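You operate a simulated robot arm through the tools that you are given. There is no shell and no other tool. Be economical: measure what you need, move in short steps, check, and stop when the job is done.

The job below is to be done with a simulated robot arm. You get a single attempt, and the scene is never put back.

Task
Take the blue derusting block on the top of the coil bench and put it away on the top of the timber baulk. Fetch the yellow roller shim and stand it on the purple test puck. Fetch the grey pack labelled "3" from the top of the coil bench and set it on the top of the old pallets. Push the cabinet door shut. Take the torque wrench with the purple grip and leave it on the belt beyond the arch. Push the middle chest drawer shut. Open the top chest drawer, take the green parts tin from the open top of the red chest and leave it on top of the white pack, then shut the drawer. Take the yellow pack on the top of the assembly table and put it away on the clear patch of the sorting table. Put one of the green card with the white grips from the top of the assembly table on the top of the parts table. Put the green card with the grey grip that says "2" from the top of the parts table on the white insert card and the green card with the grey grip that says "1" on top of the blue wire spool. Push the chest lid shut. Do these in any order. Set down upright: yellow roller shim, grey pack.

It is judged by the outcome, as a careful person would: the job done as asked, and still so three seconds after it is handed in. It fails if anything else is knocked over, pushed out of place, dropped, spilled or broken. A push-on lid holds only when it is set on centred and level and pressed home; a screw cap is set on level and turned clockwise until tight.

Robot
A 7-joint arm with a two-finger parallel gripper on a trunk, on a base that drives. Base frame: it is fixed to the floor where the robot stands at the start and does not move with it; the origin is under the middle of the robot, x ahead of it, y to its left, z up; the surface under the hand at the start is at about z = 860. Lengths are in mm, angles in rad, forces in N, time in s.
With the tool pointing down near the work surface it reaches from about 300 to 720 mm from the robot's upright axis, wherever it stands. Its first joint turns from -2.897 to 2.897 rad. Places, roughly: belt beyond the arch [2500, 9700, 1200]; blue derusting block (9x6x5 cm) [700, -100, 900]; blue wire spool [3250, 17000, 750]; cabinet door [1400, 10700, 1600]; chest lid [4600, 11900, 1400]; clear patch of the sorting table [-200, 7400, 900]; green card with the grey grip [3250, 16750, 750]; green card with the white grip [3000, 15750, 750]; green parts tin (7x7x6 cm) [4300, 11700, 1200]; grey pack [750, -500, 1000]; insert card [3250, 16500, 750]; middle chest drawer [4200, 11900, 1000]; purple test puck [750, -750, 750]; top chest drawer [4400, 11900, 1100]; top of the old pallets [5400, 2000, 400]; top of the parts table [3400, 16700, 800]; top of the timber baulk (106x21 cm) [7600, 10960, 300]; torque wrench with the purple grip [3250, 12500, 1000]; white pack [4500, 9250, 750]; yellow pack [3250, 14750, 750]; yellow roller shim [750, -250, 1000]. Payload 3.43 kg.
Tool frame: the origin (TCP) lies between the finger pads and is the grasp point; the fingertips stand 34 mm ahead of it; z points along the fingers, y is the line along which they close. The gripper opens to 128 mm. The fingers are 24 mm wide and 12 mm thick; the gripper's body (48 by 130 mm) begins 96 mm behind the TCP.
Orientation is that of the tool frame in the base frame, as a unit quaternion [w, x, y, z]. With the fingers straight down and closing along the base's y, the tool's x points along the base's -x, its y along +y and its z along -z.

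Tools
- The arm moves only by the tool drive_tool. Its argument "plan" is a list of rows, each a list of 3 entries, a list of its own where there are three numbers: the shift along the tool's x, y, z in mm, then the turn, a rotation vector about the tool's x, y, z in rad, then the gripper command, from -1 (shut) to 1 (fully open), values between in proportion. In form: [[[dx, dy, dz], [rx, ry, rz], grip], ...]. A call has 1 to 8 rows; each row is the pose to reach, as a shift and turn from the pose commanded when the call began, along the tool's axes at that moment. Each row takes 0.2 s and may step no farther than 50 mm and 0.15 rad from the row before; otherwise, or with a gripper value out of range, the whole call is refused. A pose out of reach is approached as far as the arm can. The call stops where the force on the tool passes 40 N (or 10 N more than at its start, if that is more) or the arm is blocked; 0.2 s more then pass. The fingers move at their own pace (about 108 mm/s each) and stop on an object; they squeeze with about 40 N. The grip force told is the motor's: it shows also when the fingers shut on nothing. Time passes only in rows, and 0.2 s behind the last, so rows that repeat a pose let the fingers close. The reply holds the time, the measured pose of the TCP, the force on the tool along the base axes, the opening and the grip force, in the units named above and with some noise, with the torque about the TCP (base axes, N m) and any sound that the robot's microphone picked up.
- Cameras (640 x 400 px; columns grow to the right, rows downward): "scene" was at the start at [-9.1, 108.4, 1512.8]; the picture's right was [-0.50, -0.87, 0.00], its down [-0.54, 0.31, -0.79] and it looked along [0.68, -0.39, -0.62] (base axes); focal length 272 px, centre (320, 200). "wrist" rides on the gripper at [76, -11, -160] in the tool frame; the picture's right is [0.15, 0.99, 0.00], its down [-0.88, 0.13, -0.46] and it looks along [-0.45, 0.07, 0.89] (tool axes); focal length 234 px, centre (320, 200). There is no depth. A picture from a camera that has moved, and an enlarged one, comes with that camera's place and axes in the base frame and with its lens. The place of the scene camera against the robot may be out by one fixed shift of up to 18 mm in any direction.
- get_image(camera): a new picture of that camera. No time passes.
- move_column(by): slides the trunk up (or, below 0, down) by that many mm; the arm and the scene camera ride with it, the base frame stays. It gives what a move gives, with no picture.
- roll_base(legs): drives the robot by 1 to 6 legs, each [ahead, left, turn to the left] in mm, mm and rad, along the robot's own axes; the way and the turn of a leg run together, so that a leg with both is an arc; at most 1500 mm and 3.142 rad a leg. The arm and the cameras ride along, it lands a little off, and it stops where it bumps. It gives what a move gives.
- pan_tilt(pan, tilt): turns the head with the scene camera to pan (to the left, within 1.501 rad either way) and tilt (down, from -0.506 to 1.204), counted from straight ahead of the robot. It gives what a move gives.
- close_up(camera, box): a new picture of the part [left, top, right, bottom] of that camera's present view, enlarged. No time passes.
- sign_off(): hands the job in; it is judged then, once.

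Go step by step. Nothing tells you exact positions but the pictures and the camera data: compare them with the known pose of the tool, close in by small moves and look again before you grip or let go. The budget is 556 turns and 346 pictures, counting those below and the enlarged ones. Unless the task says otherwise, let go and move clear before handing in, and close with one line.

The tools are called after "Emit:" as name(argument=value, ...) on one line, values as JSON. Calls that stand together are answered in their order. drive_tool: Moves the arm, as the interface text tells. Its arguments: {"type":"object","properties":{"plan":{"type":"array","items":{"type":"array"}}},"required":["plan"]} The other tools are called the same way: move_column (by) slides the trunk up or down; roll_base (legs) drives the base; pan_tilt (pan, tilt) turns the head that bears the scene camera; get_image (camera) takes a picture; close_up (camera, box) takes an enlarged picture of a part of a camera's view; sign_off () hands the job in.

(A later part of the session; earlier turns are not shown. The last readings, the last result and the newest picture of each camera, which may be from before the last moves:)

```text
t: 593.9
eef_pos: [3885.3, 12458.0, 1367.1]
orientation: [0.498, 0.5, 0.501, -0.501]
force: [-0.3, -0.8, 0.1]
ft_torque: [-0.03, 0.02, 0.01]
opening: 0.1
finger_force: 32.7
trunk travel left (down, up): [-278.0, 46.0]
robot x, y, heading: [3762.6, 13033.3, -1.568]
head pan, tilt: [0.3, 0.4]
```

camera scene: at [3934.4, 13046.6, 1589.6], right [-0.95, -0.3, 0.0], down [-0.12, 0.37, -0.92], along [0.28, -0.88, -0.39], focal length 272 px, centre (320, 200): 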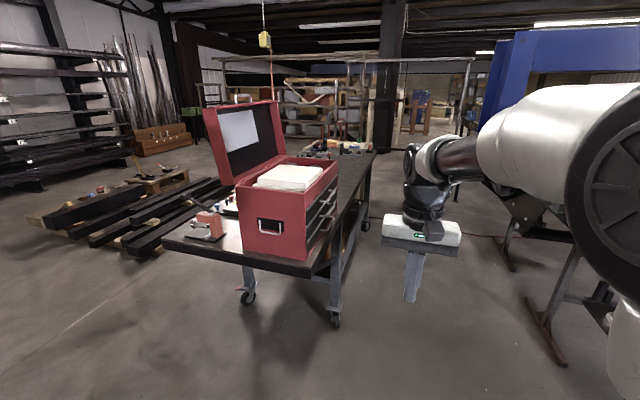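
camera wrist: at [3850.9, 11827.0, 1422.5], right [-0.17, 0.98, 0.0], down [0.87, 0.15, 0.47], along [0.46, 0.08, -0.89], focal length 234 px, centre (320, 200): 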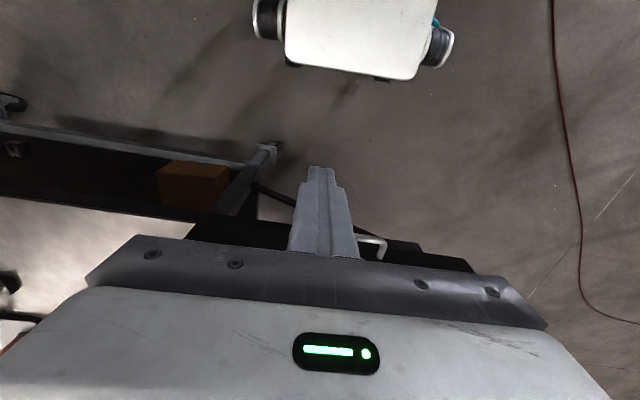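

Emit:
drive_tool(plan=[[[-40, 0, 0], [0, 0, 0], -1], [[-80, 0, 0], [0, 0, 0], -1], [[-108, 0, 0], [0, 0, 0], -1], [[-108, 0, 0], [0, 0, 0], -1]])

Emit:
roll_base(legs=[[0, 870, 0]])

Emit:
pan_tilt(pan=0.0, tilt=0.3)

Emit:
get_image(camera="scene")

Emit:
get_image(camera="wrist")

```text
t: 594.9
eef_pos: [3885.8, 12457.9, 1474.2]
orientation: [-0.497, -0.501, -0.501, 0.501]
force: [-0.3, 0.4, 0.0]
ft_torque: [0.0, 0.02, 0.01]
opening: 0.2
finger_force: 33.3
trunk travel left (down, up): [-278.0, 46.0]
robot x, y, heading: [3764.0, 13032.1, -1.563]
head pan, tilt: [0.3, 0.4]
```

```text
t: 603.4
eef_pos: [4750.3, 12479.3, 1474.1]
orientation: [0.505, 0.494, 0.507, -0.494]
force: [0.2, -0.3, 0.6]
ft_torque: [0.0, 0.01, 0.0]
opening: 0.0
finger_force: 33.0
trunk travel left (down, up): [-278.0, 46.0]
robot x, y, heading: [4608.3, 13050.0, -1.537]
head pan, tilt: [0.3, 0.4]
```

```text
t: 604.2
eef_pos: [4750.3, 12479.0, 1473.1]
orientation: [0.505, 0.493, 0.508, -0.494]
force: [-0.8, 0.6, -1.0]
ft_torque: [-0.01, 0.0, 0.0]
opening: 0.0
finger_force: 33.3
trunk travel left (down, up): [-278.0, 46.0]
robot x, y, heading: [4607.3, 13050.0, -1.537]
head pan, tilt: [0.0, 0.3]
```

```text
219 pictures are left
camera scene: at [4755.1, 13062.7, 1598.9], right [-1.0, -0.04, 0.0], down [-0.01, 0.3, -0.96], along [0.03, -0.95, -0.3], focal length 272 px, centre (320, 200)
```

scene: 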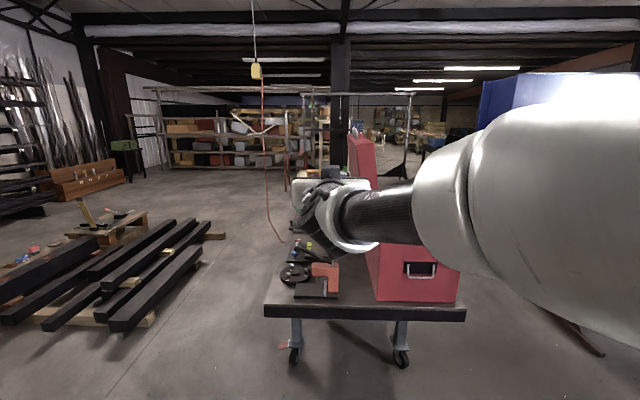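

```text
218 pictures are left
camera wrist: at [4734.8, 12639.2, 1400.9], right [0.99, 0.03, -0.15], down [0.12, 0.46, 0.88], along [0.09, -0.89, 0.45], focal length 234 px, centre (320, 200)
```

wrist: 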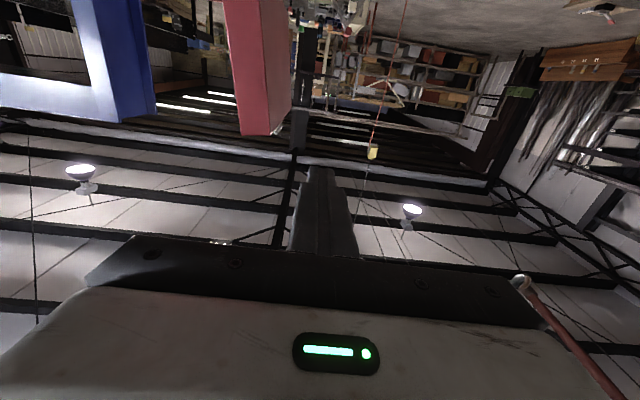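

Emit:
roll_base(legs=[[350, 0, -0.03]])

Emit:
get_image(camera="scene")

Emit:
get_image(camera="wrist")

```text
t: 606.5
eef_pos: [4738.8, 12129.3, 1473.1]
orientation: [-0.496, -0.501, -0.501, 0.502]
force: [0.8, -0.6, 0.0]
ft_torque: [-0.03, -0.01, 0.0]
opening: 0.0
finger_force: 33.0
trunk travel left (down, up): [-278.0, 46.0]
robot x, y, heading: [4620.0, 12708.6, -1.569]
head pan, tilt: [0.0, 0.3]
```

```text
217 pictures are left
camera scene: at [4761.5, 12712.9, 1598.9], right [-1.0, 0.0, 0.0], down [0.0, 0.3, -0.96], along [0.0, -0.96, -0.3], focal length 272 px, centre (320, 200)
```

scene: 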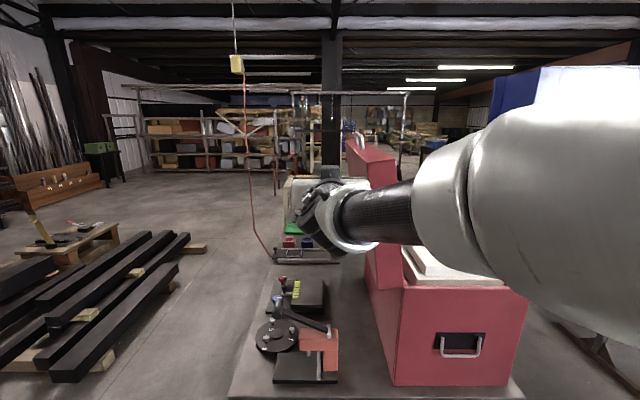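

```text
216 pictures are left
camera wrist: at [4728.6, 12290.1, 1400.9], right [0.99, 0.0, -0.15], down [0.14, 0.45, 0.88], along [0.06, -0.89, 0.45], focal length 234 px, centre (320, 200)
```

wrist: 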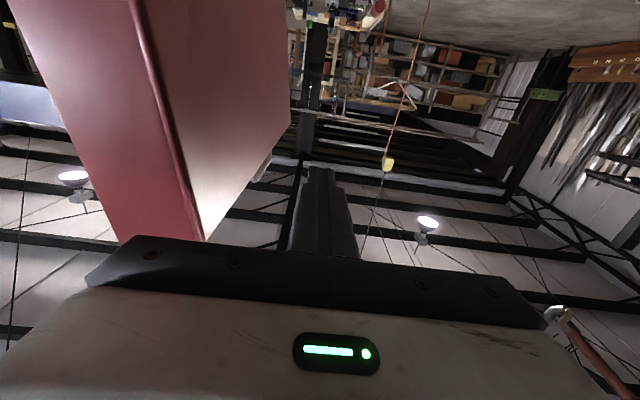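

The lid's back is about 90 mm from the fingers, with good overlap. I'll push it west along an arc past vertical.

Emit:
drive_tool(plan=[[[5, -34, 0], [0, 0, 0], -1], [[8, -74, 0], [0, 0, 0], -1], [[2, -105, 0], [0, 0, 0], -1], [[-6, -135, 0], [0, 0, 0], -1], [[-11, -165, 0], [0, 0, 0], -1], [[-12, -195, 0], [0, 0, 0], -1]])

Emit:
get_image(camera="scene")

```text
t: 607.9
eef_pos: [4543.2, 12131.9, 1484.2]
orientation: [-0.497, -0.501, -0.501, 0.501]
force: [0.8, -0.1, -0.2]
ft_torque: [-0.02, -0.04, 0.03]
opening: 0.0
finger_force: 33.1
trunk travel left (down, up): [-278.0, 46.0]
robot x, y, heading: [4617.2, 12703.3, -1.571]
head pan, tilt: [0.0, 0.3]
```

```text
215 pictures are left
camera scene: at [4760.9, 12713.1, 1598.9], right [-1.0, 0.0, 0.0], down [0.0, 0.3, -0.96], along [0.0, -0.96, -0.3], focal length 272 px, centre (320, 200)
```

scene: 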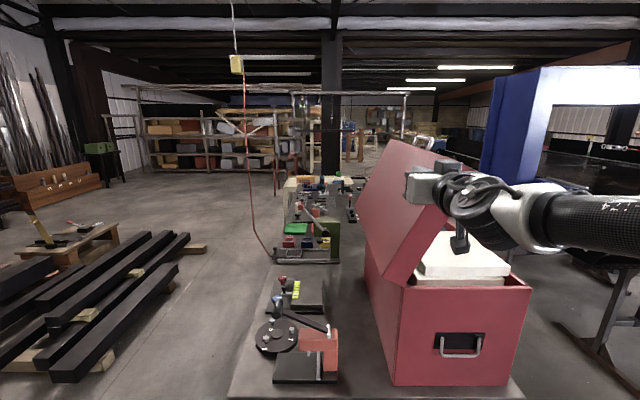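

Emit:
drive_tool(plan=[[[3, -43, 0], [0, 0, 0], -1], [[16, -84, 0], [0, 0, 0], -1], [[36, -123, 0], [0, 0, 0], -1], [[64, -157, 0], [0, 0, 0], -1], [[96, -187, 0], [0, 0, 0], -1]])

Emit:
get_image(camera="scene")

```text
t: 609.1
eef_pos: [4351.5, 12136.1, 1387.6]
orientation: [0.498, 0.501, 0.5, -0.501]
force: [0.7, 1.2, 0.2]
ft_torque: [0.05, -0.02, -0.03]
opening: 0.0
finger_force: 32.9
trunk travel left (down, up): [-278.0, 46.0]
robot x, y, heading: [4617.3, 12704.9, -1.567]
head pan, tilt: [0.0, 0.3]
```

```text
214 pictures are left
camera scene: at [4761.4, 12713.1, 1599.0], right [-1.0, 0.0, 0.0], down [0.0, 0.3, -0.96], along [0.0, -0.96, -0.3], focal length 272 px, centre (320, 200)
```

scene: 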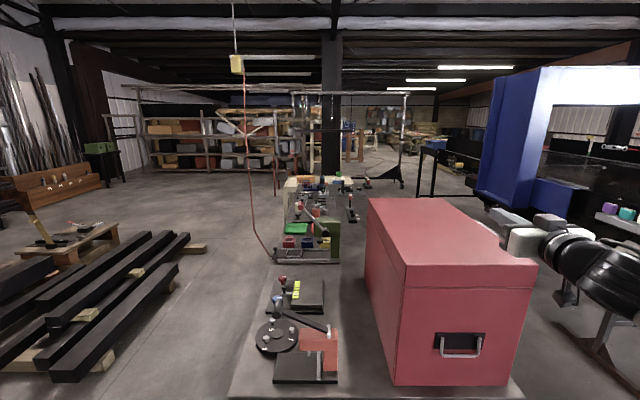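

The lid has come down. A light press from above will confirm it is fully seated.

Emit:
drive_tool(plan=[[[30, 0, 0], [0, 0, 0], -1], [[55, 0, 0], [0, 0, 0], -1], [[75, 0, 0], [0, 0, 0], -1], [[90, 0, 0], [0, 0, 0], -1], [[102, 0, 0], [0, 0, 0], -1], [[112, 0, 0], [0, 0, 0], -1], [[122, 0, 0], [0, 0, 0], -1], [[132, 0, 0], [0, 0, 0], -1]])

Emit:
close_up(camera="scene", box=[340, 180, 580, 390])

```text
t: 610.4
eef_pos: [4356.9, 12133.8, 1296.0]
orientation: [-0.499, -0.495, -0.498, 0.508]
force: [1.6, 0.0, 8.7]
ft_torque: [0.21, -0.13, -0.03]
opening: 0.2
finger_force: 33.5
trunk travel left (down, up): [-278.0, 46.0]
robot x, y, heading: [4614.0, 12702.6, -1.567]
head pan, tilt: [0.0, 0.3]
stopped in row 6: the force on the tool passed its limit at 47 N (the readings are from after the stop); the commanded pose is now the measured one
```

```text
1.90 times, centred on (460, 285) of scene
camera zoom: at [4761.9, 12713.6, 1598.8], right [-1.0, 0.0, 0.0], down [0.0, 0.3, -0.96], along [0.0, -0.96, -0.3], focal length 519 px, centre (53, 38)
```

zoom: 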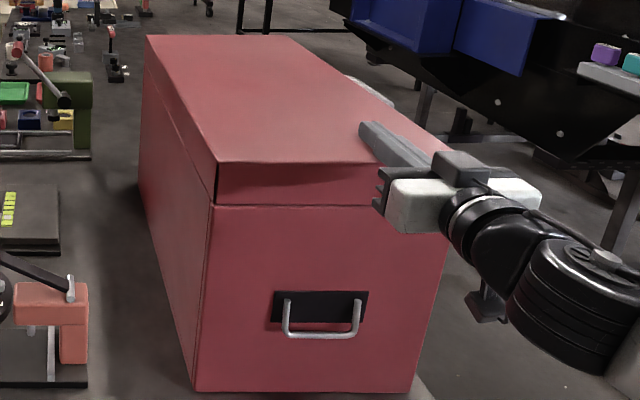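

The lid is shut and flush. Next, the purple torque wrench: I'll lift, back away and restore the tool to pointing down.

Emit:
drive_tool(plan=[[[-40, 0, 0], [0, 0, 0], -1], [[-80, 0, 0], [0, 0, 0], -1], [[-120, 0, 0], [0, 0, 0], -1]])

Emit:
roll_base(legs=[[-450, 0, 0]])

Emit:
drive_tool(plan=[[[-10, 10, -5], [0, 0.14, 0], -1], [[-10, 20, -10], [0, 0.28, 0], -1], [[-10, 30, -15], [0, 0.42, 0], -1], [[-10, 40, -20], [0, 0.56, 0], -1], [[-10, 50, -25], [0, 0.7, 0], 0], [[-10, 60, -30], [0, 0.84, 0], 0], [[-10, 70, -35], [0, 0.98, 0], 0], [[-10, 80, -40], [0, 1.12, 0], 0]])

Emit:
drive_tool(plan=[[[15, 0, 40], [0, 0.12, 0], 0], [[30, 0, 80], [0, 0.24, 0], 0], [[45, 0, 115], [0, 0.36, 0], 0], [[50, 0, 140], [0, 0.451, 0], 0]])

```text
t: 611.2
eef_pos: [4355.8, 12138.3, 1415.4]
orientation: [-0.499, -0.496, -0.5, 0.506]
force: [0.5, -0.6, 0.0]
ft_torque: [0.02, -0.03, 0.03]
opening: 0.2
finger_force: 33.1
trunk travel left (down, up): [-278.0, 46.0]
robot x, y, heading: [4612.1, 12703.8, -1.568]
head pan, tilt: [0.0, 0.3]
```

```text
t: 613.9
eef_pos: [4353.0, 12594.9, 1415.5]
orientation: [-0.497, -0.498, -0.497, 0.508]
force: [0.1, 0.0, -0.1]
ft_torque: [-0.01, -0.01, 0.0]
opening: 0.2
finger_force: 32.8
trunk travel left (down, up): [-278.0, 46.0]
robot x, y, heading: [4614.6, 13157.9, -1.571]
head pan, tilt: [0.0, 0.3]
```

```text
t: 615.7
eef_pos: [4432.7, 12634.3, 1423.5]
orientation: [0.156, 0.692, 0.685, -0.165]
force: [-0.2, -0.3, -0.3]
ft_torque: [0.0, 0.0, 0.03]
opening: 64.2
finger_force: 0.0
trunk travel left (down, up): [-278.0, 46.0]
robot x, y, heading: [4613.4, 13162.2, -1.576]
head pan, tilt: [0.0, 0.3]
```

```text
t: 616.7
eef_pos: [4430.0, 12617.7, 1275.4]
orientation: [-0.001, 0.712, 0.703, -0.007]
force: [0.6, 0.5, -0.1]
ft_torque: [0.03, -0.03, -0.04]
opening: 64.0
finger_force: 0.1
trunk travel left (down, up): [-278.0, 46.0]
robot x, y, heading: [4615.3, 13162.1, -1.576]
head pan, tilt: [0.0, 0.3]
```

Emit:
drive_tool(plan=[[[27, 31, 0], [0, 0, 0], 0], [[54, 62, 0], [0, 0, 0], 0], [[81, 93, 0], [0, 0, 0], 0], [[108, 124, 0], [0, 0, 0], 0], [[135, 155, 0], [0, 0, 0], 0], [[160, 185, 0], [0, 0, 0], 0]])

Emit:
roll_base(legs=[[0, 0, -1.565], [890, 0, 0], [0, 700, 0]])

Emit:
pan_tilt(pan=0.0, tilt=0.75)

Emit:
get_image(camera="scene")

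Emit:
get_image(camera="wrist")

```text
t: 618.1
eef_pos: [4620.1, 12771.4, 1273.8]
orientation: [0.0, 0.712, 0.702, -0.007]
force: [0.1, -0.3, 0.5]
ft_torque: [-0.01, -0.02, -0.03]
opening: 63.7
finger_force: 0.1
trunk travel left (down, up): [-278.0, 46.0]
robot x, y, heading: [4618.1, 13161.5, -1.574]
head pan, tilt: [0.0, 0.3]
```

```text
t: 633.6
eef_pos: [3328.7, 12450.7, 1274.7]
orientation: [-0.005, 1.0, -0.002, -0.005]
force: [0.0, 0.9, -0.2]
ft_torque: [0.0, 0.04, 0.0]
opening: 63.8
finger_force: 0.1
trunk travel left (down, up): [-278.0, 46.0]
robot x, y, heading: [3719.0, 12458.4, -3.14]
head pan, tilt: [0.0, 0.3]
```

```text
t: 634.5
eef_pos: [3329.2, 12449.4, 1274.9]
orientation: [-0.005, 1.0, -0.001, -0.005]
force: [-0.1, -0.1, 1.1]
ft_torque: [0.01, 0.02, 0.03]
opening: 63.8
finger_force: 0.1
trunk travel left (down, up): [-278.0, 46.0]
robot x, y, heading: [3716.7, 12461.7, -3.135]
head pan, tilt: [0.0, 0.75]
```

```text
212 pictures are left
camera scene: at [3731.2, 12328.2, 1558.6], right [0.0, 1.0, 0.0], down [0.68, 0.0, -0.73], along [-0.73, 0.0, -0.68], focal length 272 px, centre (320, 200)
```

scene: 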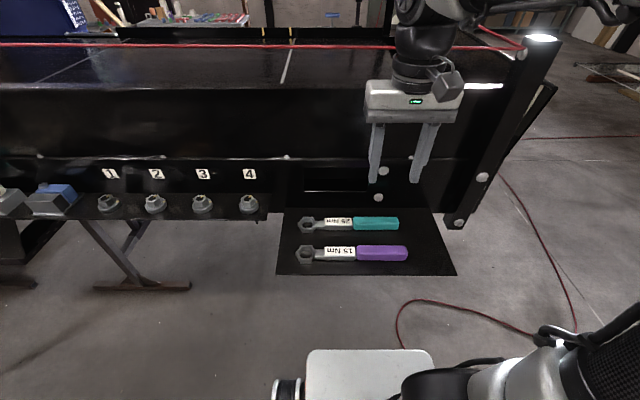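

```text
211 pictures are left
camera wrist: at [3406.5, 12459.1, 1435.2], right [0.14, -0.99, -0.01], down [-0.88, -0.13, 0.46], along [-0.46, -0.06, -0.89], focal length 234 px, centre (320, 200)
```

wrist: 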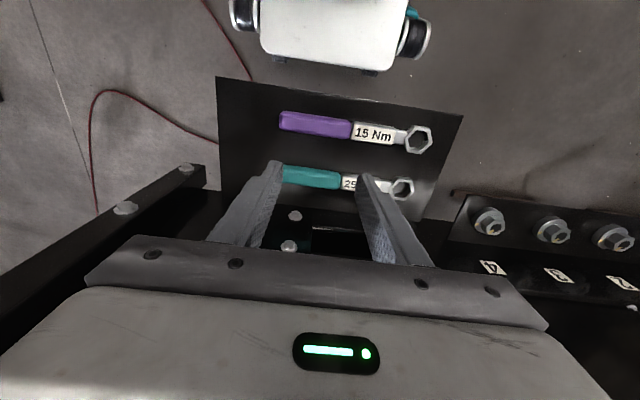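

The purple 15 Nm wrench lies along y at x≈3333, y 12275–12525, top z≈1010. I'll rotate the hand 90° and move above its balance point.

Emit:
drive_tool(plan=[[[1, 8, 10], [0, 0, -0.145], 0], [[2, 16, 20], [0, 0, -0.29], 0], [[3, 24, 30], [0, 0, -0.435], 0], [[4, 32, 40], [0, 0, -0.58], 0], [[4, 40, 55], [0, 0, -0.725], 0], [[4, 48, 70], [0, 0, -0.87], 0], [[4, 56, 90], [0, 0, -1.015], 0], [[4, 56, 110], [0, 0, -1.16], 0]])

Emit:
drive_tool(plan=[[[0, 0, 15], [0, 0, -0.14], 0], [[0, 0, 30], [0, 0, -0.28], 0], [[0, 0, 45], [0, 0, -0.41], 0], [[0, 0, 45], [0, 0, -0.41], 0]])

Emit:
get_image(camera="wrist")

Emit:
get_image(camera="scene")

```text
t: 636.3
eef_pos: [3330.0, 12394.0, 1162.4]
orientation: [-0.007, 0.837, 0.548, -0.001]
force: [0.0, 0.2, -0.3]
ft_torque: [0.0, 0.02, 0.0]
opening: 64.0
finger_force: 0.1
trunk travel left (down, up): [-278.0, 46.0]
robot x, y, heading: [3717.0, 12452.9, -3.137]
head pan, tilt: [0.0, 0.75]
```

```text
t: 637.3
eef_pos: [3329.8, 12395.1, 1117.5]
orientation: [-0.008, 0.708, 0.707, 0.0]
force: [-0.3, 0.1, -0.3]
ft_torque: [0.0, 0.02, 0.0]
opening: 63.9
finger_force: 0.0
trunk travel left (down, up): [-278.0, 46.0]
robot x, y, heading: [3721.0, 12457.3, -3.133]
head pan, tilt: [0.0, 0.75]
```

```text
210 pictures are left
camera wrist: at [3320.6, 12468.6, 1280.3], right [0.99, 0.14, -0.01], down [0.13, -0.89, 0.45], along [0.06, -0.44, -0.9], focal length 234 px, centre (320, 200)
```

wrist: 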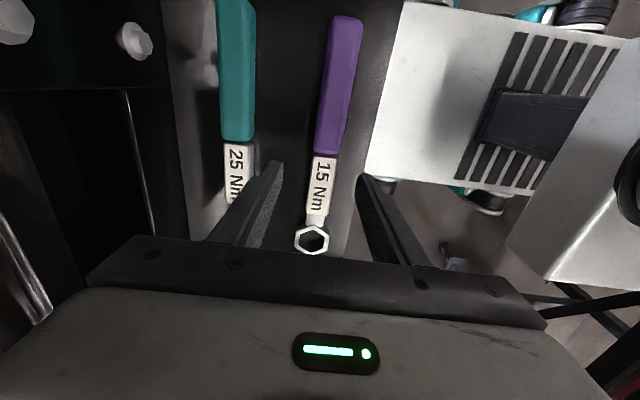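

```text
209 pictures are left
camera scene: at [3731.2, 12328.2, 1558.5], right [0.0, 1.0, 0.0], down [0.68, 0.0, -0.73], along [-0.73, 0.0, -0.68], focal length 272 px, centre (320, 200)
```

scene: 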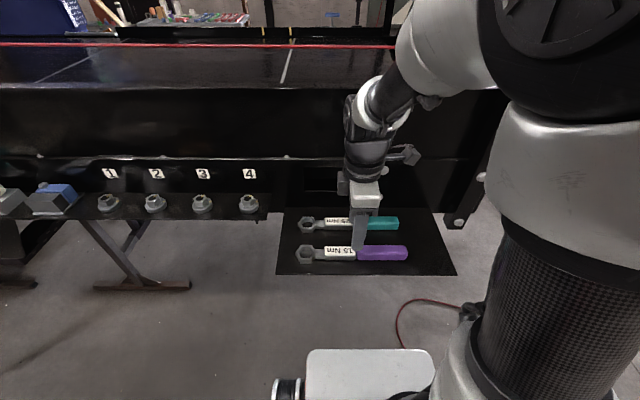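

Emit:
drive_tool(plan=[[[0, 6, 25], [0, 0, 0], 0], [[0, 6, 50], [0, 0, 0], 0], [[0, 6, 65], [0, 0, 0], 0], [[0, 6, 75], [0, 0, 0], 0], [[0, 6, 80], [0, 0, 0], 0]])

Emit:
get_image(camera="wrist")

Emit:
close_up(camera="scene", box=[270, 180, 430, 280])

```text
t: 638.5
eef_pos: [3336.5, 12396.1, 1044.0]
orientation: [-0.008, 0.709, 0.705, -0.004]
force: [6.4, 1.6, 26.4]
ft_torque: [-0.19, -1.29, 0.09]
opening: 67.6
finger_force: 2.9
trunk travel left (down, up): [-278.0, 46.0]
robot x, y, heading: [3719.8, 12458.7, -3.131]
head pan, tilt: [0.0, 0.75]
stopped in row 5: the force on the tool passed its limit at 51 N (the readings are from after the stop); the commanded pose is now the measured one
```

```text
208 pictures are left
camera wrist: at [3328.5, 12470.0, 1207.1], right [0.99, 0.14, -0.02], down [0.13, -0.88, 0.45], along [0.05, -0.44, -0.89], focal length 234 px, centre (320, 200)
```

wrist: 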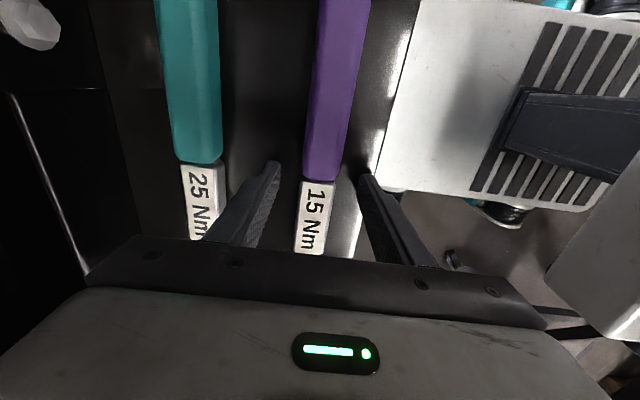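

```text
4.00 times, centred on (350, 230) of scene
camera zoom: at [3733.1, 12328.7, 1559.0], right [0.0, 1.0, 0.0], down [0.68, 0.0, -0.73], along [-0.73, 0.0, -0.68], focal length 1090 px, centre (200, 80)
```

zoom: 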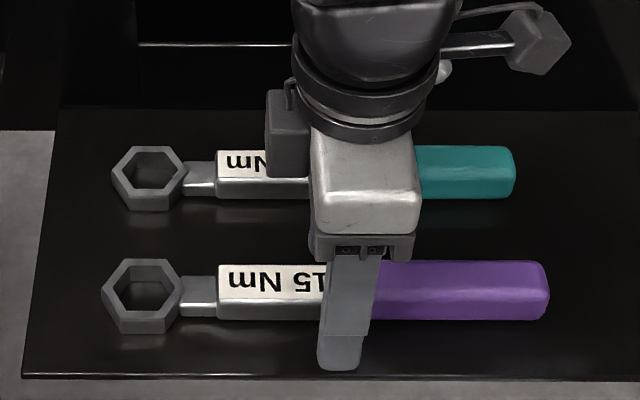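

Fingertips touched the shelf at z≈1009. I'll rise 4 mm, shift onto the purple handle and grip.

Emit:
drive_tool(plan=[[[0, 0, -5], [0.008, 0.008, 0], 0], [[17, 0, -5], [0.008, 0.008, 0], 0], [[17, 0, -5], [0.008, 0.008, 0], -1], [[17, 0, -5], [0.008, 0.008, 0], -1], [[17, 0, -5], [0.008, 0.008, 0], -1]])

Emit:
drive_tool(plan=[[[0, 0, -15], [0, 0, 0], -1], [[0, 0, -50], [0, 0, 0], -1], [[0, 0, -95], [0, 0, 0], -1], [[0, 0, -140], [0, 0, 0], -1], [[0, 0, -185], [0, 0, 0], -1]])

Emit:
get_image(camera="wrist")

```text
t: 639.7
eef_pos: [3335.0, 12410.9, 1048.8]
orientation: [-0.014, 0.709, 0.705, -0.003]
force: [-2.1, 0.5, 0.0]
ft_torque: [0.33, -0.03, 0.15]
opening: 30.0
finger_force: 39.6
trunk travel left (down, up): [-278.0, 46.0]
robot x, y, heading: [3718.7, 12456.9, -3.134]
head pan, tilt: [0.0, 0.75]
```

```text
t: 640.9
eef_pos: [3334.1, 12408.6, 1233.4]
orientation: [-0.014, 0.709, 0.705, -0.003]
force: [0.5, 0.5, -3.7]
ft_torque: [0.0, -0.02, 0.02]
opening: 29.8
finger_force: 40.4
trunk travel left (down, up): [-278.0, 46.0]
robot x, y, heading: [3719.7, 12454.8, -3.135]
head pan, tilt: [0.0, 0.75]
```

```text
206 pictures are left
camera wrist: at [3328.1, 12482.5, 1397.5], right [0.99, 0.14, -0.02], down [0.14, -0.89, 0.44], along [0.04, -0.44, -0.9], focal length 234 px, centre (320, 200)
```

wrist: 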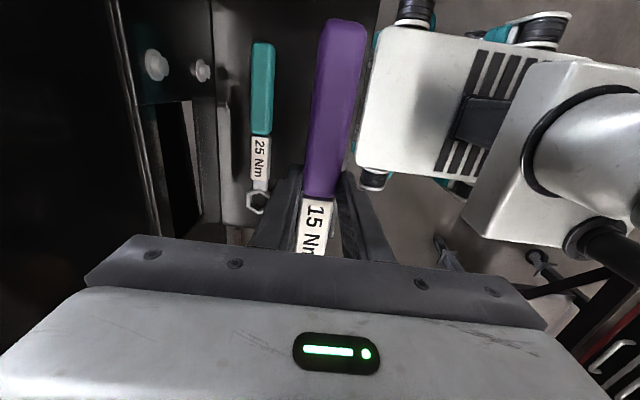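

The wrench is held. The arch pillar reaches out to about x=3370 at y≈10440, so I'll face south while passing it, then turn to look at the belt.

Emit:
roll_base(legs=[[0, 0, 1.565], [1400, 0, 0], [1300, 0, 0]])

Emit:
pan_tilt(pan=-1.1, tilt=0.4)

Emit:
get_image(camera="scene")

```text
t: 657.7
eef_pos: [3729.6, 9427.0, 1233.3]
orientation: [-0.009, 0.012, 1.0, -0.012]
force: [0.4, -0.4, -4.6]
ft_torque: [-0.02, -0.03, -0.03]
opening: 29.8
finger_force: 39.8
trunk travel left (down, up): [-278.0, 46.0]
robot x, y, heading: [3692.2, 9812.0, -1.586]
head pan, tilt: [0.0, 0.75]
```

```text
t: 659.0
eef_pos: [3730.0, 9427.7, 1233.0]
orientation: [-0.008, 0.012, 1.0, -0.011]
force: [0.3, -0.1, -3.9]
ft_torque: [0.01, -0.01, -0.05]
opening: 29.9
finger_force: 39.6
trunk travel left (down, up): [-278.0, 46.0]
robot x, y, heading: [3689.3, 9807.8, -1.584]
head pan, tilt: [-1.1, 0.4]
```

```text
205 pictures are left
camera scene: at [3753.5, 9869.3, 1589.6], right [-0.44, 0.9, 0.0], down [0.35, 0.17, -0.92], along [-0.83, -0.41, -0.39], focal length 272 px, centre (320, 200)
```

scene: 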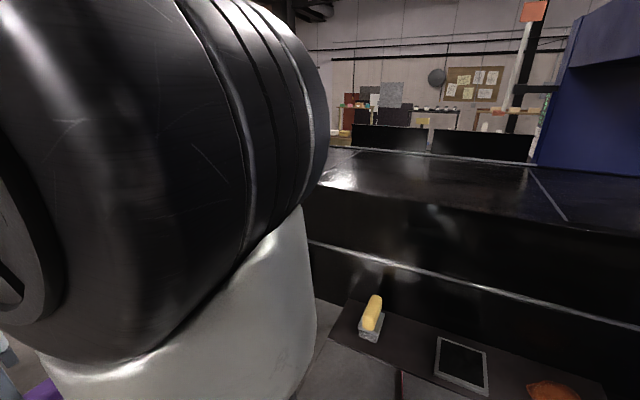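

Emit:
drive_tool(plan=[[[0, 0, -45], [0, 0, 0], -1], [[0, 0, -90], [0, 0, 0], -1], [[0, 0, -135], [0, 0, 0], -1], [[0, 0, -180], [0, 0, 0], -1]])

Emit:
roll_base(legs=[[0, 0, -1.55]])

Emit:
pan_tilt(pan=0.0, tilt=0.5)

Emit:
get_image(camera="scene")

Emit:
get_image(camera="wrist")

```text
t: 660.0
eef_pos: [3732.2, 9432.9, 1414.6]
orientation: [-0.008, 0.012, 1.0, -0.011]
force: [-0.6, 0.2, -4.3]
ft_torque: [0.0, -0.01, -0.05]
opening: 29.7
finger_force: 40.1
trunk travel left (down, up): [-278.0, 46.0]
robot x, y, heading: [3692.3, 9811.1, -1.587]
head pan, tilt: [-1.1, 0.4]
```

```text
t: 664.4
eef_pos: [3308.7, 9776.8, 1414.6]
orientation: [-0.014, 0.724, 0.69, -0.002]
force: [0.0, 0.6, -5.1]
ft_torque: [0.0, -0.02, 0.01]
opening: 29.7
finger_force: 39.9
trunk travel left (down, up): [-278.0, 46.0]
robot x, y, heading: [3689.7, 9814.4, 3.102]
head pan, tilt: [-1.1, 0.4]
```

```text
t: 665.7
eef_pos: [3309.0, 9777.1, 1414.5]
orientation: [-0.014, 0.724, 0.69, -0.003]
force: [0.0, -0.4, -3.7]
ft_torque: [0.02, -0.04, -0.02]
opening: 29.2
finger_force: 39.3
trunk travel left (down, up): [-278.0, 46.0]
robot x, y, heading: [3691.9, 9811.5, 3.1]
head pan, tilt: [0.0, 0.499]
```

```text
204 pictures are left
camera scene: at [3688.6, 9682.6, 1580.5], right [0.04, 1.0, 0.0], down [0.48, -0.02, -0.88], along [-0.88, 0.04, -0.48], focal length 272 px, centre (320, 200)
```

scene: 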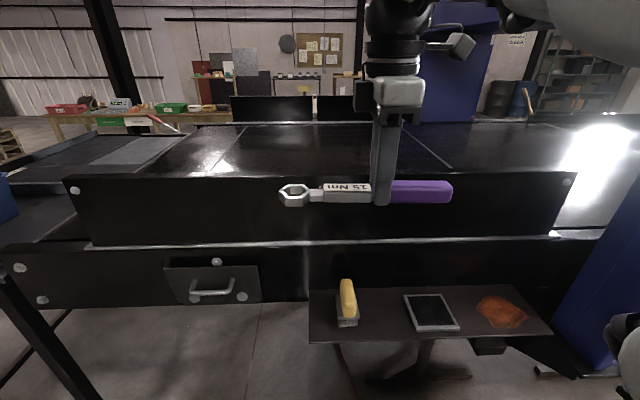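

```text
203 pictures are left
camera wrist: at [3305.9, 9851.3, 1578.1], right [0.99, 0.1, -0.02], down [0.1, -0.89, 0.44], along [0.02, -0.44, -0.9], focal length 234 px, centre (320, 200)
```

wrist: 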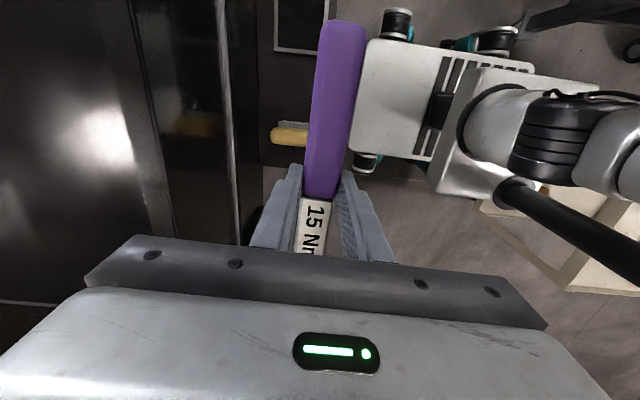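

The side guard is at x≈3140 with its top at z≈1343, and the belt lies beyond it. I'll move south of the side shelf, raise a little and come in over the guard.

Emit:
drive_tool(plan=[[[0, 0, -20], [0, 0, 0], -1], [[0, 0, -40], [0, 0, 0], -1]])

Emit:
roll_base(legs=[[0, 420, 0.04], [200, 0, 0]])

Emit:
pan_tilt(pan=0.0, tilt=0.65)

Emit:
get_image(camera="scene")

Emit:
get_image(camera="wrist")

```text
t: 666.3
eef_pos: [3311.2, 9777.7, 1453.6]
orientation: [-0.014, 0.724, 0.69, -0.003]
force: [-0.1, 0.0, -4.3]
ft_torque: [0.01, -0.02, 0.0]
opening: 29.5
finger_force: 40.4
trunk travel left (down, up): [-278.0, 46.0]
robot x, y, heading: [3688.0, 9811.3, 3.103]
head pan, tilt: [0.0, 0.499]
```

```text
t: 672.0
eef_pos: [3099.5, 9354.8, 1454.8]
orientation: [-0.014, 0.715, 0.699, -0.003]
force: [-0.4, -0.3, -4.2]
ft_torque: [0.01, -0.03, -0.02]
opening: 29.5
finger_force: 40.5
trunk travel left (down, up): [-278.0, 46.0]
robot x, y, heading: [3473.1, 9400.7, 3.136]
head pan, tilt: [0.0, 0.499]
```

```text
t: 672.7
eef_pos: [3100.3, 9355.6, 1454.1]
orientation: [-0.014, 0.714, 0.7, -0.002]
force: [-0.1, 0.7, -3.3]
ft_torque: [-0.03, 0.0, 0.01]
opening: 29.6
finger_force: 39.7
trunk travel left (down, up): [-278.0, 46.0]
robot x, y, heading: [3473.9, 9400.8, 3.132]
head pan, tilt: [0.0, 0.649]
```

```text
202 pictures are left
camera scene: at [3484.4, 9271.4, 1567.1], right [0.01, 1.0, 0.0], down [0.6, -0.01, -0.8], along [-0.8, 0.01, -0.6], focal length 272 px, centre (320, 200)
```

scene: 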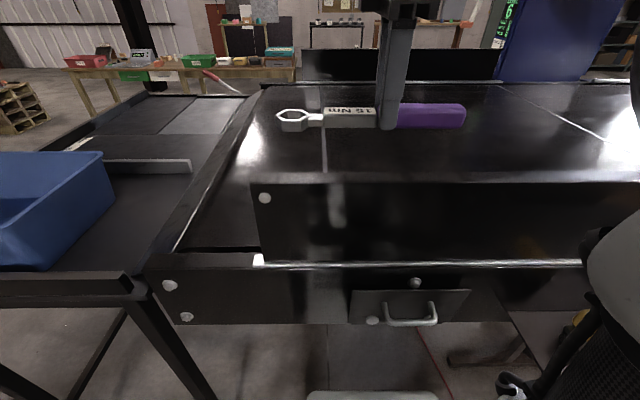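

```text
201 pictures are left
camera wrist: at [3094.4, 9428.9, 1617.4], right [0.99, 0.13, -0.02], down [0.12, -0.89, 0.44], along [0.04, -0.44, -0.9], focal length 234 px, centre (320, 200)
```

wrist: 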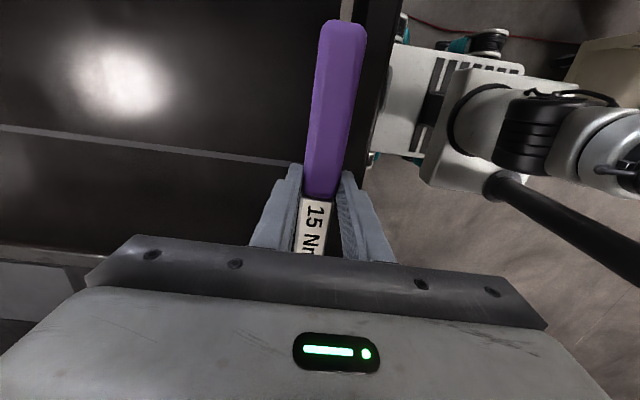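

The belt surface sits near z≈1195, just inside the guard. I'll move over it to around (2890, 9580).

Emit:
drive_tool(plan=[[[32, -30, 0], [0, 0, 0], -1], [[64, -60, 0], [0, 0, 0], -1], [[96, -90, 0], [0, 0, 0], -1], [[128, -120, 0], [0, 0, 0], -1], [[160, -150, 0], [0, 0, 0], -1], [[192, -180, 0], [0, 0, 0], -1], [[225, -210, 0], [0, 0, 0], -1], [[225, -210, 45], [0, 0, 0], -1]])

Emit:
get_image(camera="scene")

Emit:
get_image(camera="wrist")

```text
t: 674.5
eef_pos: [2913.2, 9579.1, 1397.3]
orientation: [-0.013, 0.715, 0.699, -0.002]
force: [-0.9, 1.1, -4.2]
ft_torque: [-0.08, -0.07, 0.0]
opening: 29.5
finger_force: 39.9
out of reach, approached as far as the arm can: row 5, 6, 7, 8
trunk travel left (down, up): [-278.0, 46.0]
robot x, y, heading: [3476.7, 9406.5, 3.133]
head pan, tilt: [0.0, 0.649]
```

```text
200 pictures are left
camera scene: at [3481.1, 9273.7, 1567.2], right [0.01, 1.0, 0.0], down [0.61, -0.01, -0.79], along [-0.79, 0.01, -0.61], focal length 272 px, centre (320, 200)
```

scene: 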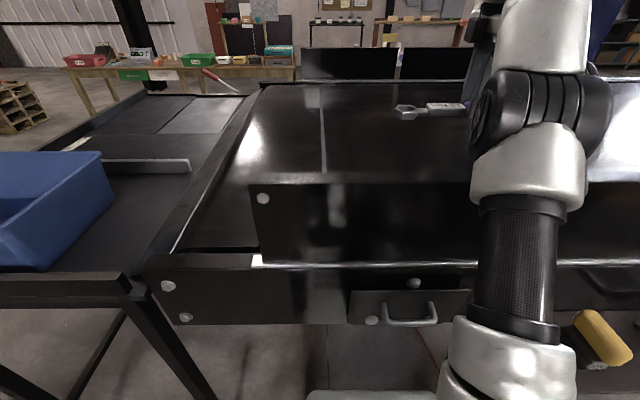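

```text
199 pictures are left
camera wrist: at [2907.8, 9652.5, 1560.8], right [0.99, 0.13, -0.02], down [0.12, -0.89, 0.44], along [0.04, -0.44, -0.9], focal length 234 px, centre (320, 200)
```

wrist: 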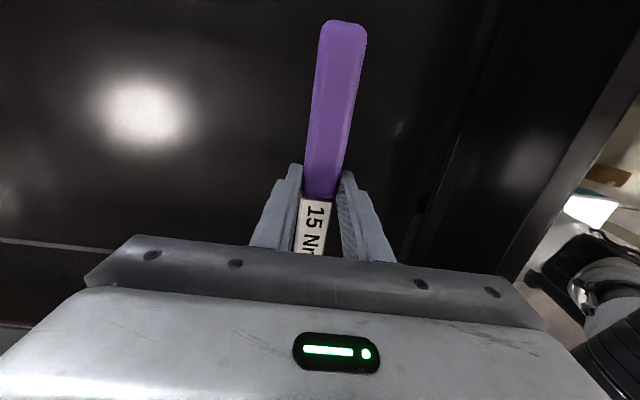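

Emit:
drive_tool(plan=[[[0, 0, 35], [0, 0, 0], -1], [[0, 0, 70], [0, 0, 0], -1], [[0, 0, 100], [0, 0, 0], -1], [[0, 0, 125], [0, 0, 0], -1], [[0, 0, 140], [0, 0, 0], -1], [[0, 0, 148], [0, 0, 0], -1]])

Emit:
get_image(camera="scene")

```text
t: 675.9
eef_pos: [2913.0, 9578.2, 1253.4]
orientation: [-0.012, 0.714, 0.7, -0.002]
force: [0.1, 0.0, -4.7]
ft_torque: [-0.02, -0.03, -0.01]
opening: 29.6
finger_force: 40.2
trunk travel left (down, up): [-278.0, 46.0]
robot x, y, heading: [3476.3, 9399.9, 3.13]
head pan, tilt: [0.0, 0.649]
```

```text
198 pictures are left
camera scene: at [3484.3, 9271.6, 1567.1], right [0.01, 1.0, 0.0], down [0.6, -0.01, -0.8], along [-0.8, 0.01, -0.6], focal length 272 px, centre (320, 200)
```

scene: 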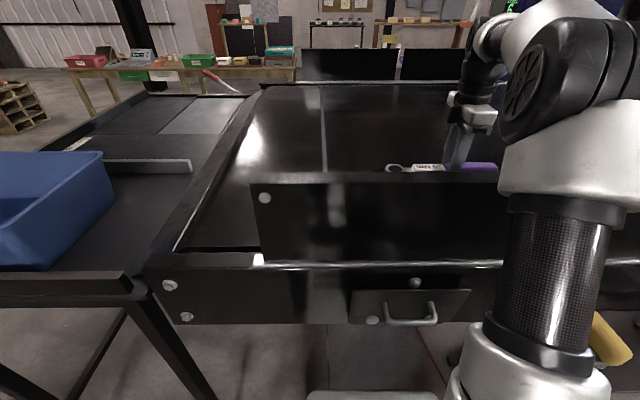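

Emit:
drive_tool(plan=[[[0, 0, 6], [0, 0, 0], -1], [[0, 0, 12], [0, 0, 0], -1], [[0, 0, 18], [0, 0, 0], -1], [[0, 0, 24], [0, 0, 0], -1], [[0, 0, 30], [0, 0, 0], -1], [[0, 0, 36], [0, 0, 0], -1], [[0, 0, 42], [0, 0, 0], -1]])

```text
t: 677.5
eef_pos: [2912.2, 9581.1, 1212.0]
orientation: [-0.013, 0.715, 0.699, -0.002]
force: [-1.1, 0.4, -4.5]
ft_torque: [0.03, 0.04, 0.05]
opening: 29.7
finger_force: 40.4
trunk travel left (down, up): [-278.0, 46.0]
robot x, y, heading: [3477.4, 9400.9, 3.13]
head pan, tilt: [0.0, 0.649]
```

Emit:
get_image(camera="wrist")

Emit:
drive_tool(plan=[[[0, 0, 8], [0, 0, 0], -1], [[0, 0, 16], [0, 0, 0], -1], [[0, 0, 24], [0, 0, 0], -1], [[0, 0, 32], [0, 0, 0], -1], [[0, 0, 40], [0, 0, 0], -1], [[0, 0, 48], [0, 0, 0], -1]])

Emit:
get_image(camera="wrist")

```text
197 pictures are left
camera wrist: at [2905.9, 9653.2, 1375.3], right [0.99, 0.13, -0.02], down [0.12, -0.89, 0.44], along [0.04, -0.44, -0.9], focal length 234 px, centre (320, 200)
```

wrist: 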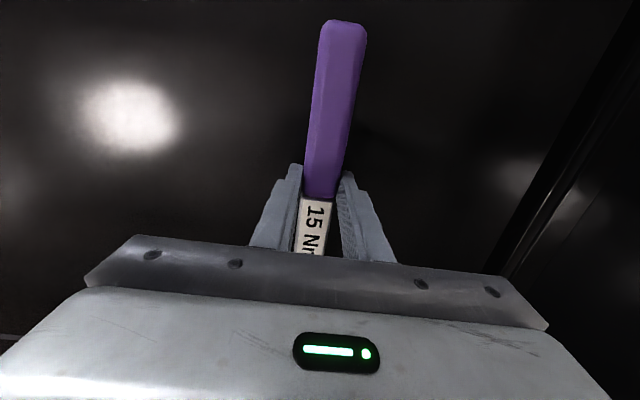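

```text
t: 678.2
eef_pos: [2912.7, 9578.4, 1206.4]
orientation: [-0.022, 0.714, 0.699, -0.006]
force: [9.6, -4.3, 15.2]
ft_torque: [-0.12, -0.69, -0.16]
opening: 29.6
finger_force: 40.2
trunk travel left (down, up): [-278.0, 46.0]
robot x, y, heading: [3474.7, 9400.2, 3.131]
head pan, tilt: [0.0, 0.649]
stopped in row 3: the force on the tool passed its limit at 44 N (the readings are from after the stop); the commanded pose is now the measured one
```

```text
196 pictures are left
camera wrist: at [2908.9, 9651.2, 1370.3], right [0.99, 0.12, -0.04], down [0.13, -0.89, 0.43], along [0.02, -0.43, -0.9], focal length 234 px, centre (320, 200)
```

wrist: 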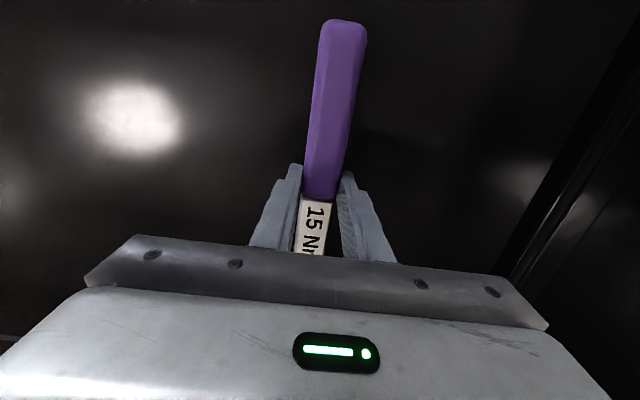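

Contact with the belt. Releasing the wrench and lifting.

Emit:
drive_tool(plan=[[[0, 0, -1], [0, 0, 0], -1], [[0, 0, -1], [0, 0, 0], -0.3], [[0, 0, -1], [0, 0, 0], 0], [[0, 0, -1], [0, 0, 0], 0]])

Emit:
drive_tool(plan=[[[0, 0, -30], [0, 0, 0], 0], [[0, 0, -75], [0, 0, 0], 0], [[0, 0, -120], [0, 0, 0], 0], [[0, 0, -165], [0, 0, 0], 0], [[0, 0, -210], [0, 0, 0], 0], [[0, 0, -240], [0, 0, 0], 0]])

Emit:
get_image(camera="wrist")

```text
t: 679.2
eef_pos: [2907.3, 9579.4, 1205.6]
orientation: [-0.023, 0.714, 0.699, -0.006]
force: [-17.2, 0.6, 19.5]
ft_torque: [-0.17, -0.09, -0.13]
opening: 53.6
finger_force: 0.0
trunk travel left (down, up): [-278.0, 46.0]
robot x, y, heading: [3476.7, 9400.0, 3.131]
head pan, tilt: [0.0, 0.649]
```

```text
t: 680.6
eef_pos: [2932.0, 9572.4, 1421.7]
orientation: [-0.021, 0.714, 0.7, -0.004]
force: [-1.3, 0.4, -0.4]
ft_torque: [-0.03, -0.03, -0.01]
opening: 63.6
finger_force: 0.1
out of reach, approached as far as the arm can: row 5, 6
trunk travel left (down, up): [-278.0, 46.0]
robot x, y, heading: [3475.8, 9396.3, 3.132]
head pan, tilt: [0.0, 0.649]
```

```text
195 pictures are left
camera wrist: at [2928.1, 9645.0, 1584.6], right [0.99, 0.13, -0.03], down [0.13, -0.89, 0.43], along [0.02, -0.43, -0.9], focal length 234 px, centre (320, 200)
```

wrist: 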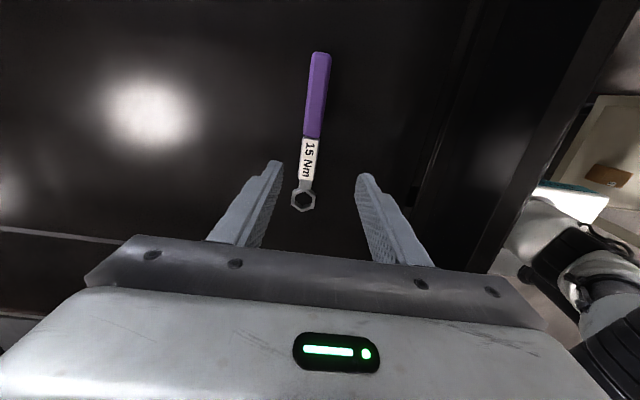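

The wrench is on the belt. I'll back out over the guard, level the tool, lower the hand and head north to the card tables.

Emit:
roll_base(legs=[[-350, 0, 0]])

Emit:
drive_tool(plan=[[[0, 30, 20], [-0.036, -0.024, 0], 0], [[0, 60, 50], [-0.036, -0.024, 0], 0], [[0, 90, 80], [-0.036, -0.024, 0], 0], [[0, 120, 110], [-0.036, -0.024, 0], 0], [[0, 150, 140], [-0.036, -0.024, 0], 0], [[-40, 165, 165], [-0.036, -0.024, 0], 0], [[-85, 170, 180], [-0.036, -0.024, 0], 0], [[-130, 170, 180], [-0.036, -0.024, 0], 0]])

Emit:
roll_base(legs=[[90, 0, 0], [0, 0, -1.565], [1400, 0, 0], [1400, 0, 0], [1000, 0, 0]])

Emit:
pan_tilt(pan=0.3, tilt=0.4)

Emit:
get_image(camera="scene")

```text
t: 682.9
eef_pos: [3284.2, 9566.3, 1422.2]
orientation: [-0.023, 0.711, 0.702, -0.006]
force: [-0.3, 0.3, 0.8]
ft_torque: [-0.04, 0.02, 0.0]
opening: 63.6
finger_force: 0.0
trunk travel left (down, up): [-278.0, 46.0]
robot x, y, heading: [3829.6, 9397.9, 3.14]
head pan, tilt: [0.0, 0.649]
```

```text
t: 684.7
eef_pos: [3447.1, 9438.8, 1230.7]
orientation: [-0.001, 0.712, 0.702, -0.001]
force: [-0.1, 0.2, -0.3]
ft_torque: [-0.01, 0.01, 0.0]
opening: 64.1
finger_force: 0.1
trunk travel left (down, up): [-278.0, 46.0]
robot x, y, heading: [3830.9, 9395.7, 3.14]
head pan, tilt: [0.0, 0.649]
```

```text
t: 707.7
eef_pos: [3948.7, 13562.4, 1231.4]
orientation: [-0.002, 1.0, -0.026, -0.001]
force: [0.1, -0.6, 0.4]
ft_torque: [-0.02, 0.0, -0.01]
opening: 64.2
finger_force: 0.1
trunk travel left (down, up): [-278.0, 46.0]
robot x, y, heading: [3894.7, 13180.8, 1.531]
head pan, tilt: [0.0, 0.649]
```

```text
t: 708.5
eef_pos: [3949.7, 13563.4, 1232.6]
orientation: [-0.002, 1.0, -0.026, 0.0]
force: [-0.9, 0.3, -0.2]
ft_torque: [0.01, 0.02, -0.01]
opening: 63.9
finger_force: 0.1
trunk travel left (down, up): [-278.0, 46.0]
robot x, y, heading: [3892.3, 13182.2, 1.529]
head pan, tilt: [0.3, 0.4]
```

```text
194 pictures are left
camera scene: at [3732.0, 13199.3, 1589.6], right [0.97, 0.25, 0.0], down [0.1, -0.38, -0.92], along [-0.23, 0.89, -0.39], focal length 272 px, centre (320, 200)
```

scene: 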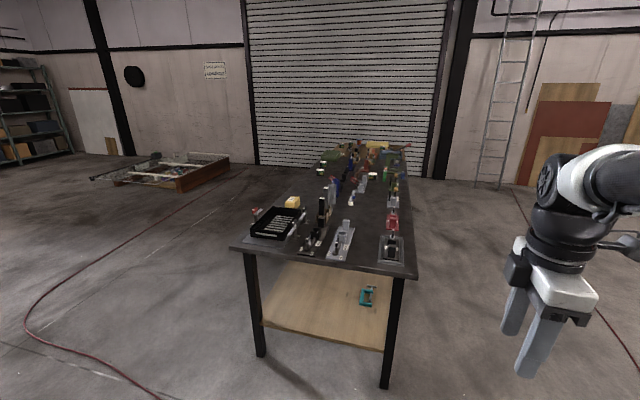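

Emit:
close_up(camera="scene", box=[230, 130, 430, 270])

```text
2.86 times, centred on (330, 200) of scene
camera zoom: at [3732.0, 13199.3, 1589.6], right [0.97, 0.25, 0.0], down [0.1, -0.38, -0.92], along [-0.23, 0.89, -0.39], focal length 778 px, centre (291, 200)
```

zoom: 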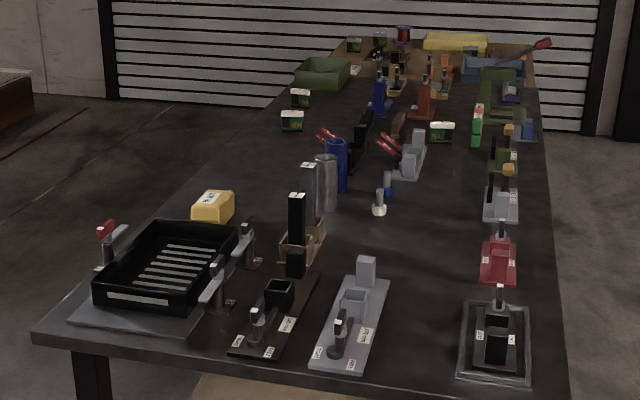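

The assembly table runs north from y≈14250 (x 3050–3850), with the yellow pack near its west edge and the parts table beyond. I'll go up the west side to the cards.

Emit:
roll_base(legs=[[0, 1290, 0.04], [1400, 0, 0], [1100, 0, 0], [0, 0, -1.57]])

Emit:
pan_tilt(pan=0.3, tilt=0.6)

Emit:
get_image(camera="scene")

Emit:
get_image(camera="wrist")

```text
t: 737.1
eef_pos: [3000.0, 15687.9, 1231.8]
orientation: [0.001, -0.685, 0.729, -0.002]
force: [0.2, 0.0, 0.2]
ft_torque: [-0.01, 0.03, 0.0]
opening: 64.0
finger_force: 0.1
trunk travel left (down, up): [-278.0, 46.0]
robot x, y, heading: [2619.9, 15745.3, -0.053]
head pan, tilt: [0.3, 0.4]
```

```text
t: 737.8
eef_pos: [2998.9, 15686.7, 1232.3]
orientation: [0.002, -0.685, 0.729, -0.002]
force: [-0.4, 0.3, 0.1]
ft_torque: [0.01, 0.01, 0.01]
opening: 64.2
finger_force: 0.1
trunk travel left (down, up): [-278.0, 46.0]
robot x, y, heading: [2623.3, 15748.4, -0.056]
head pan, tilt: [0.3, 0.6]
```

```text
192 pictures are left
camera scene: at [2628.9, 15924.5, 1571.4], right [0.24, -0.97, 0.0], down [-0.55, -0.14, -0.83], along [0.8, 0.2, -0.56], focal length 272 px, centre (320, 200)
```

scene: 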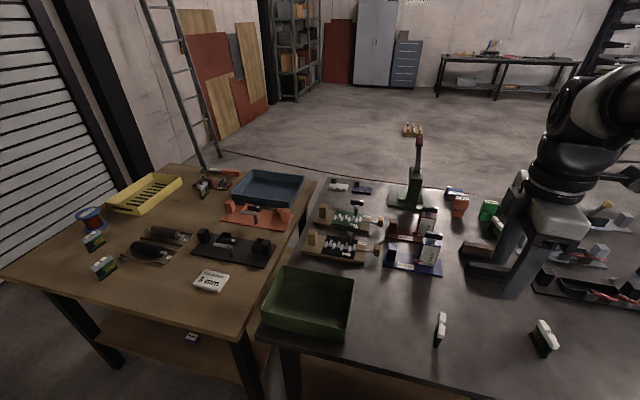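

```text
191 pictures are left
camera wrist: at [3005.0, 15611.1, 1393.6], right [-1.0, -0.08, 0.0], down [-0.08, 0.89, 0.46], along [-0.04, 0.45, -0.89], focal length 234 px, centre (320, 200)
```

wrist: 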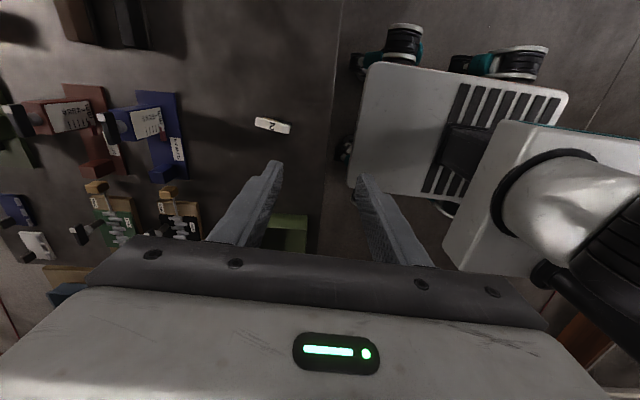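

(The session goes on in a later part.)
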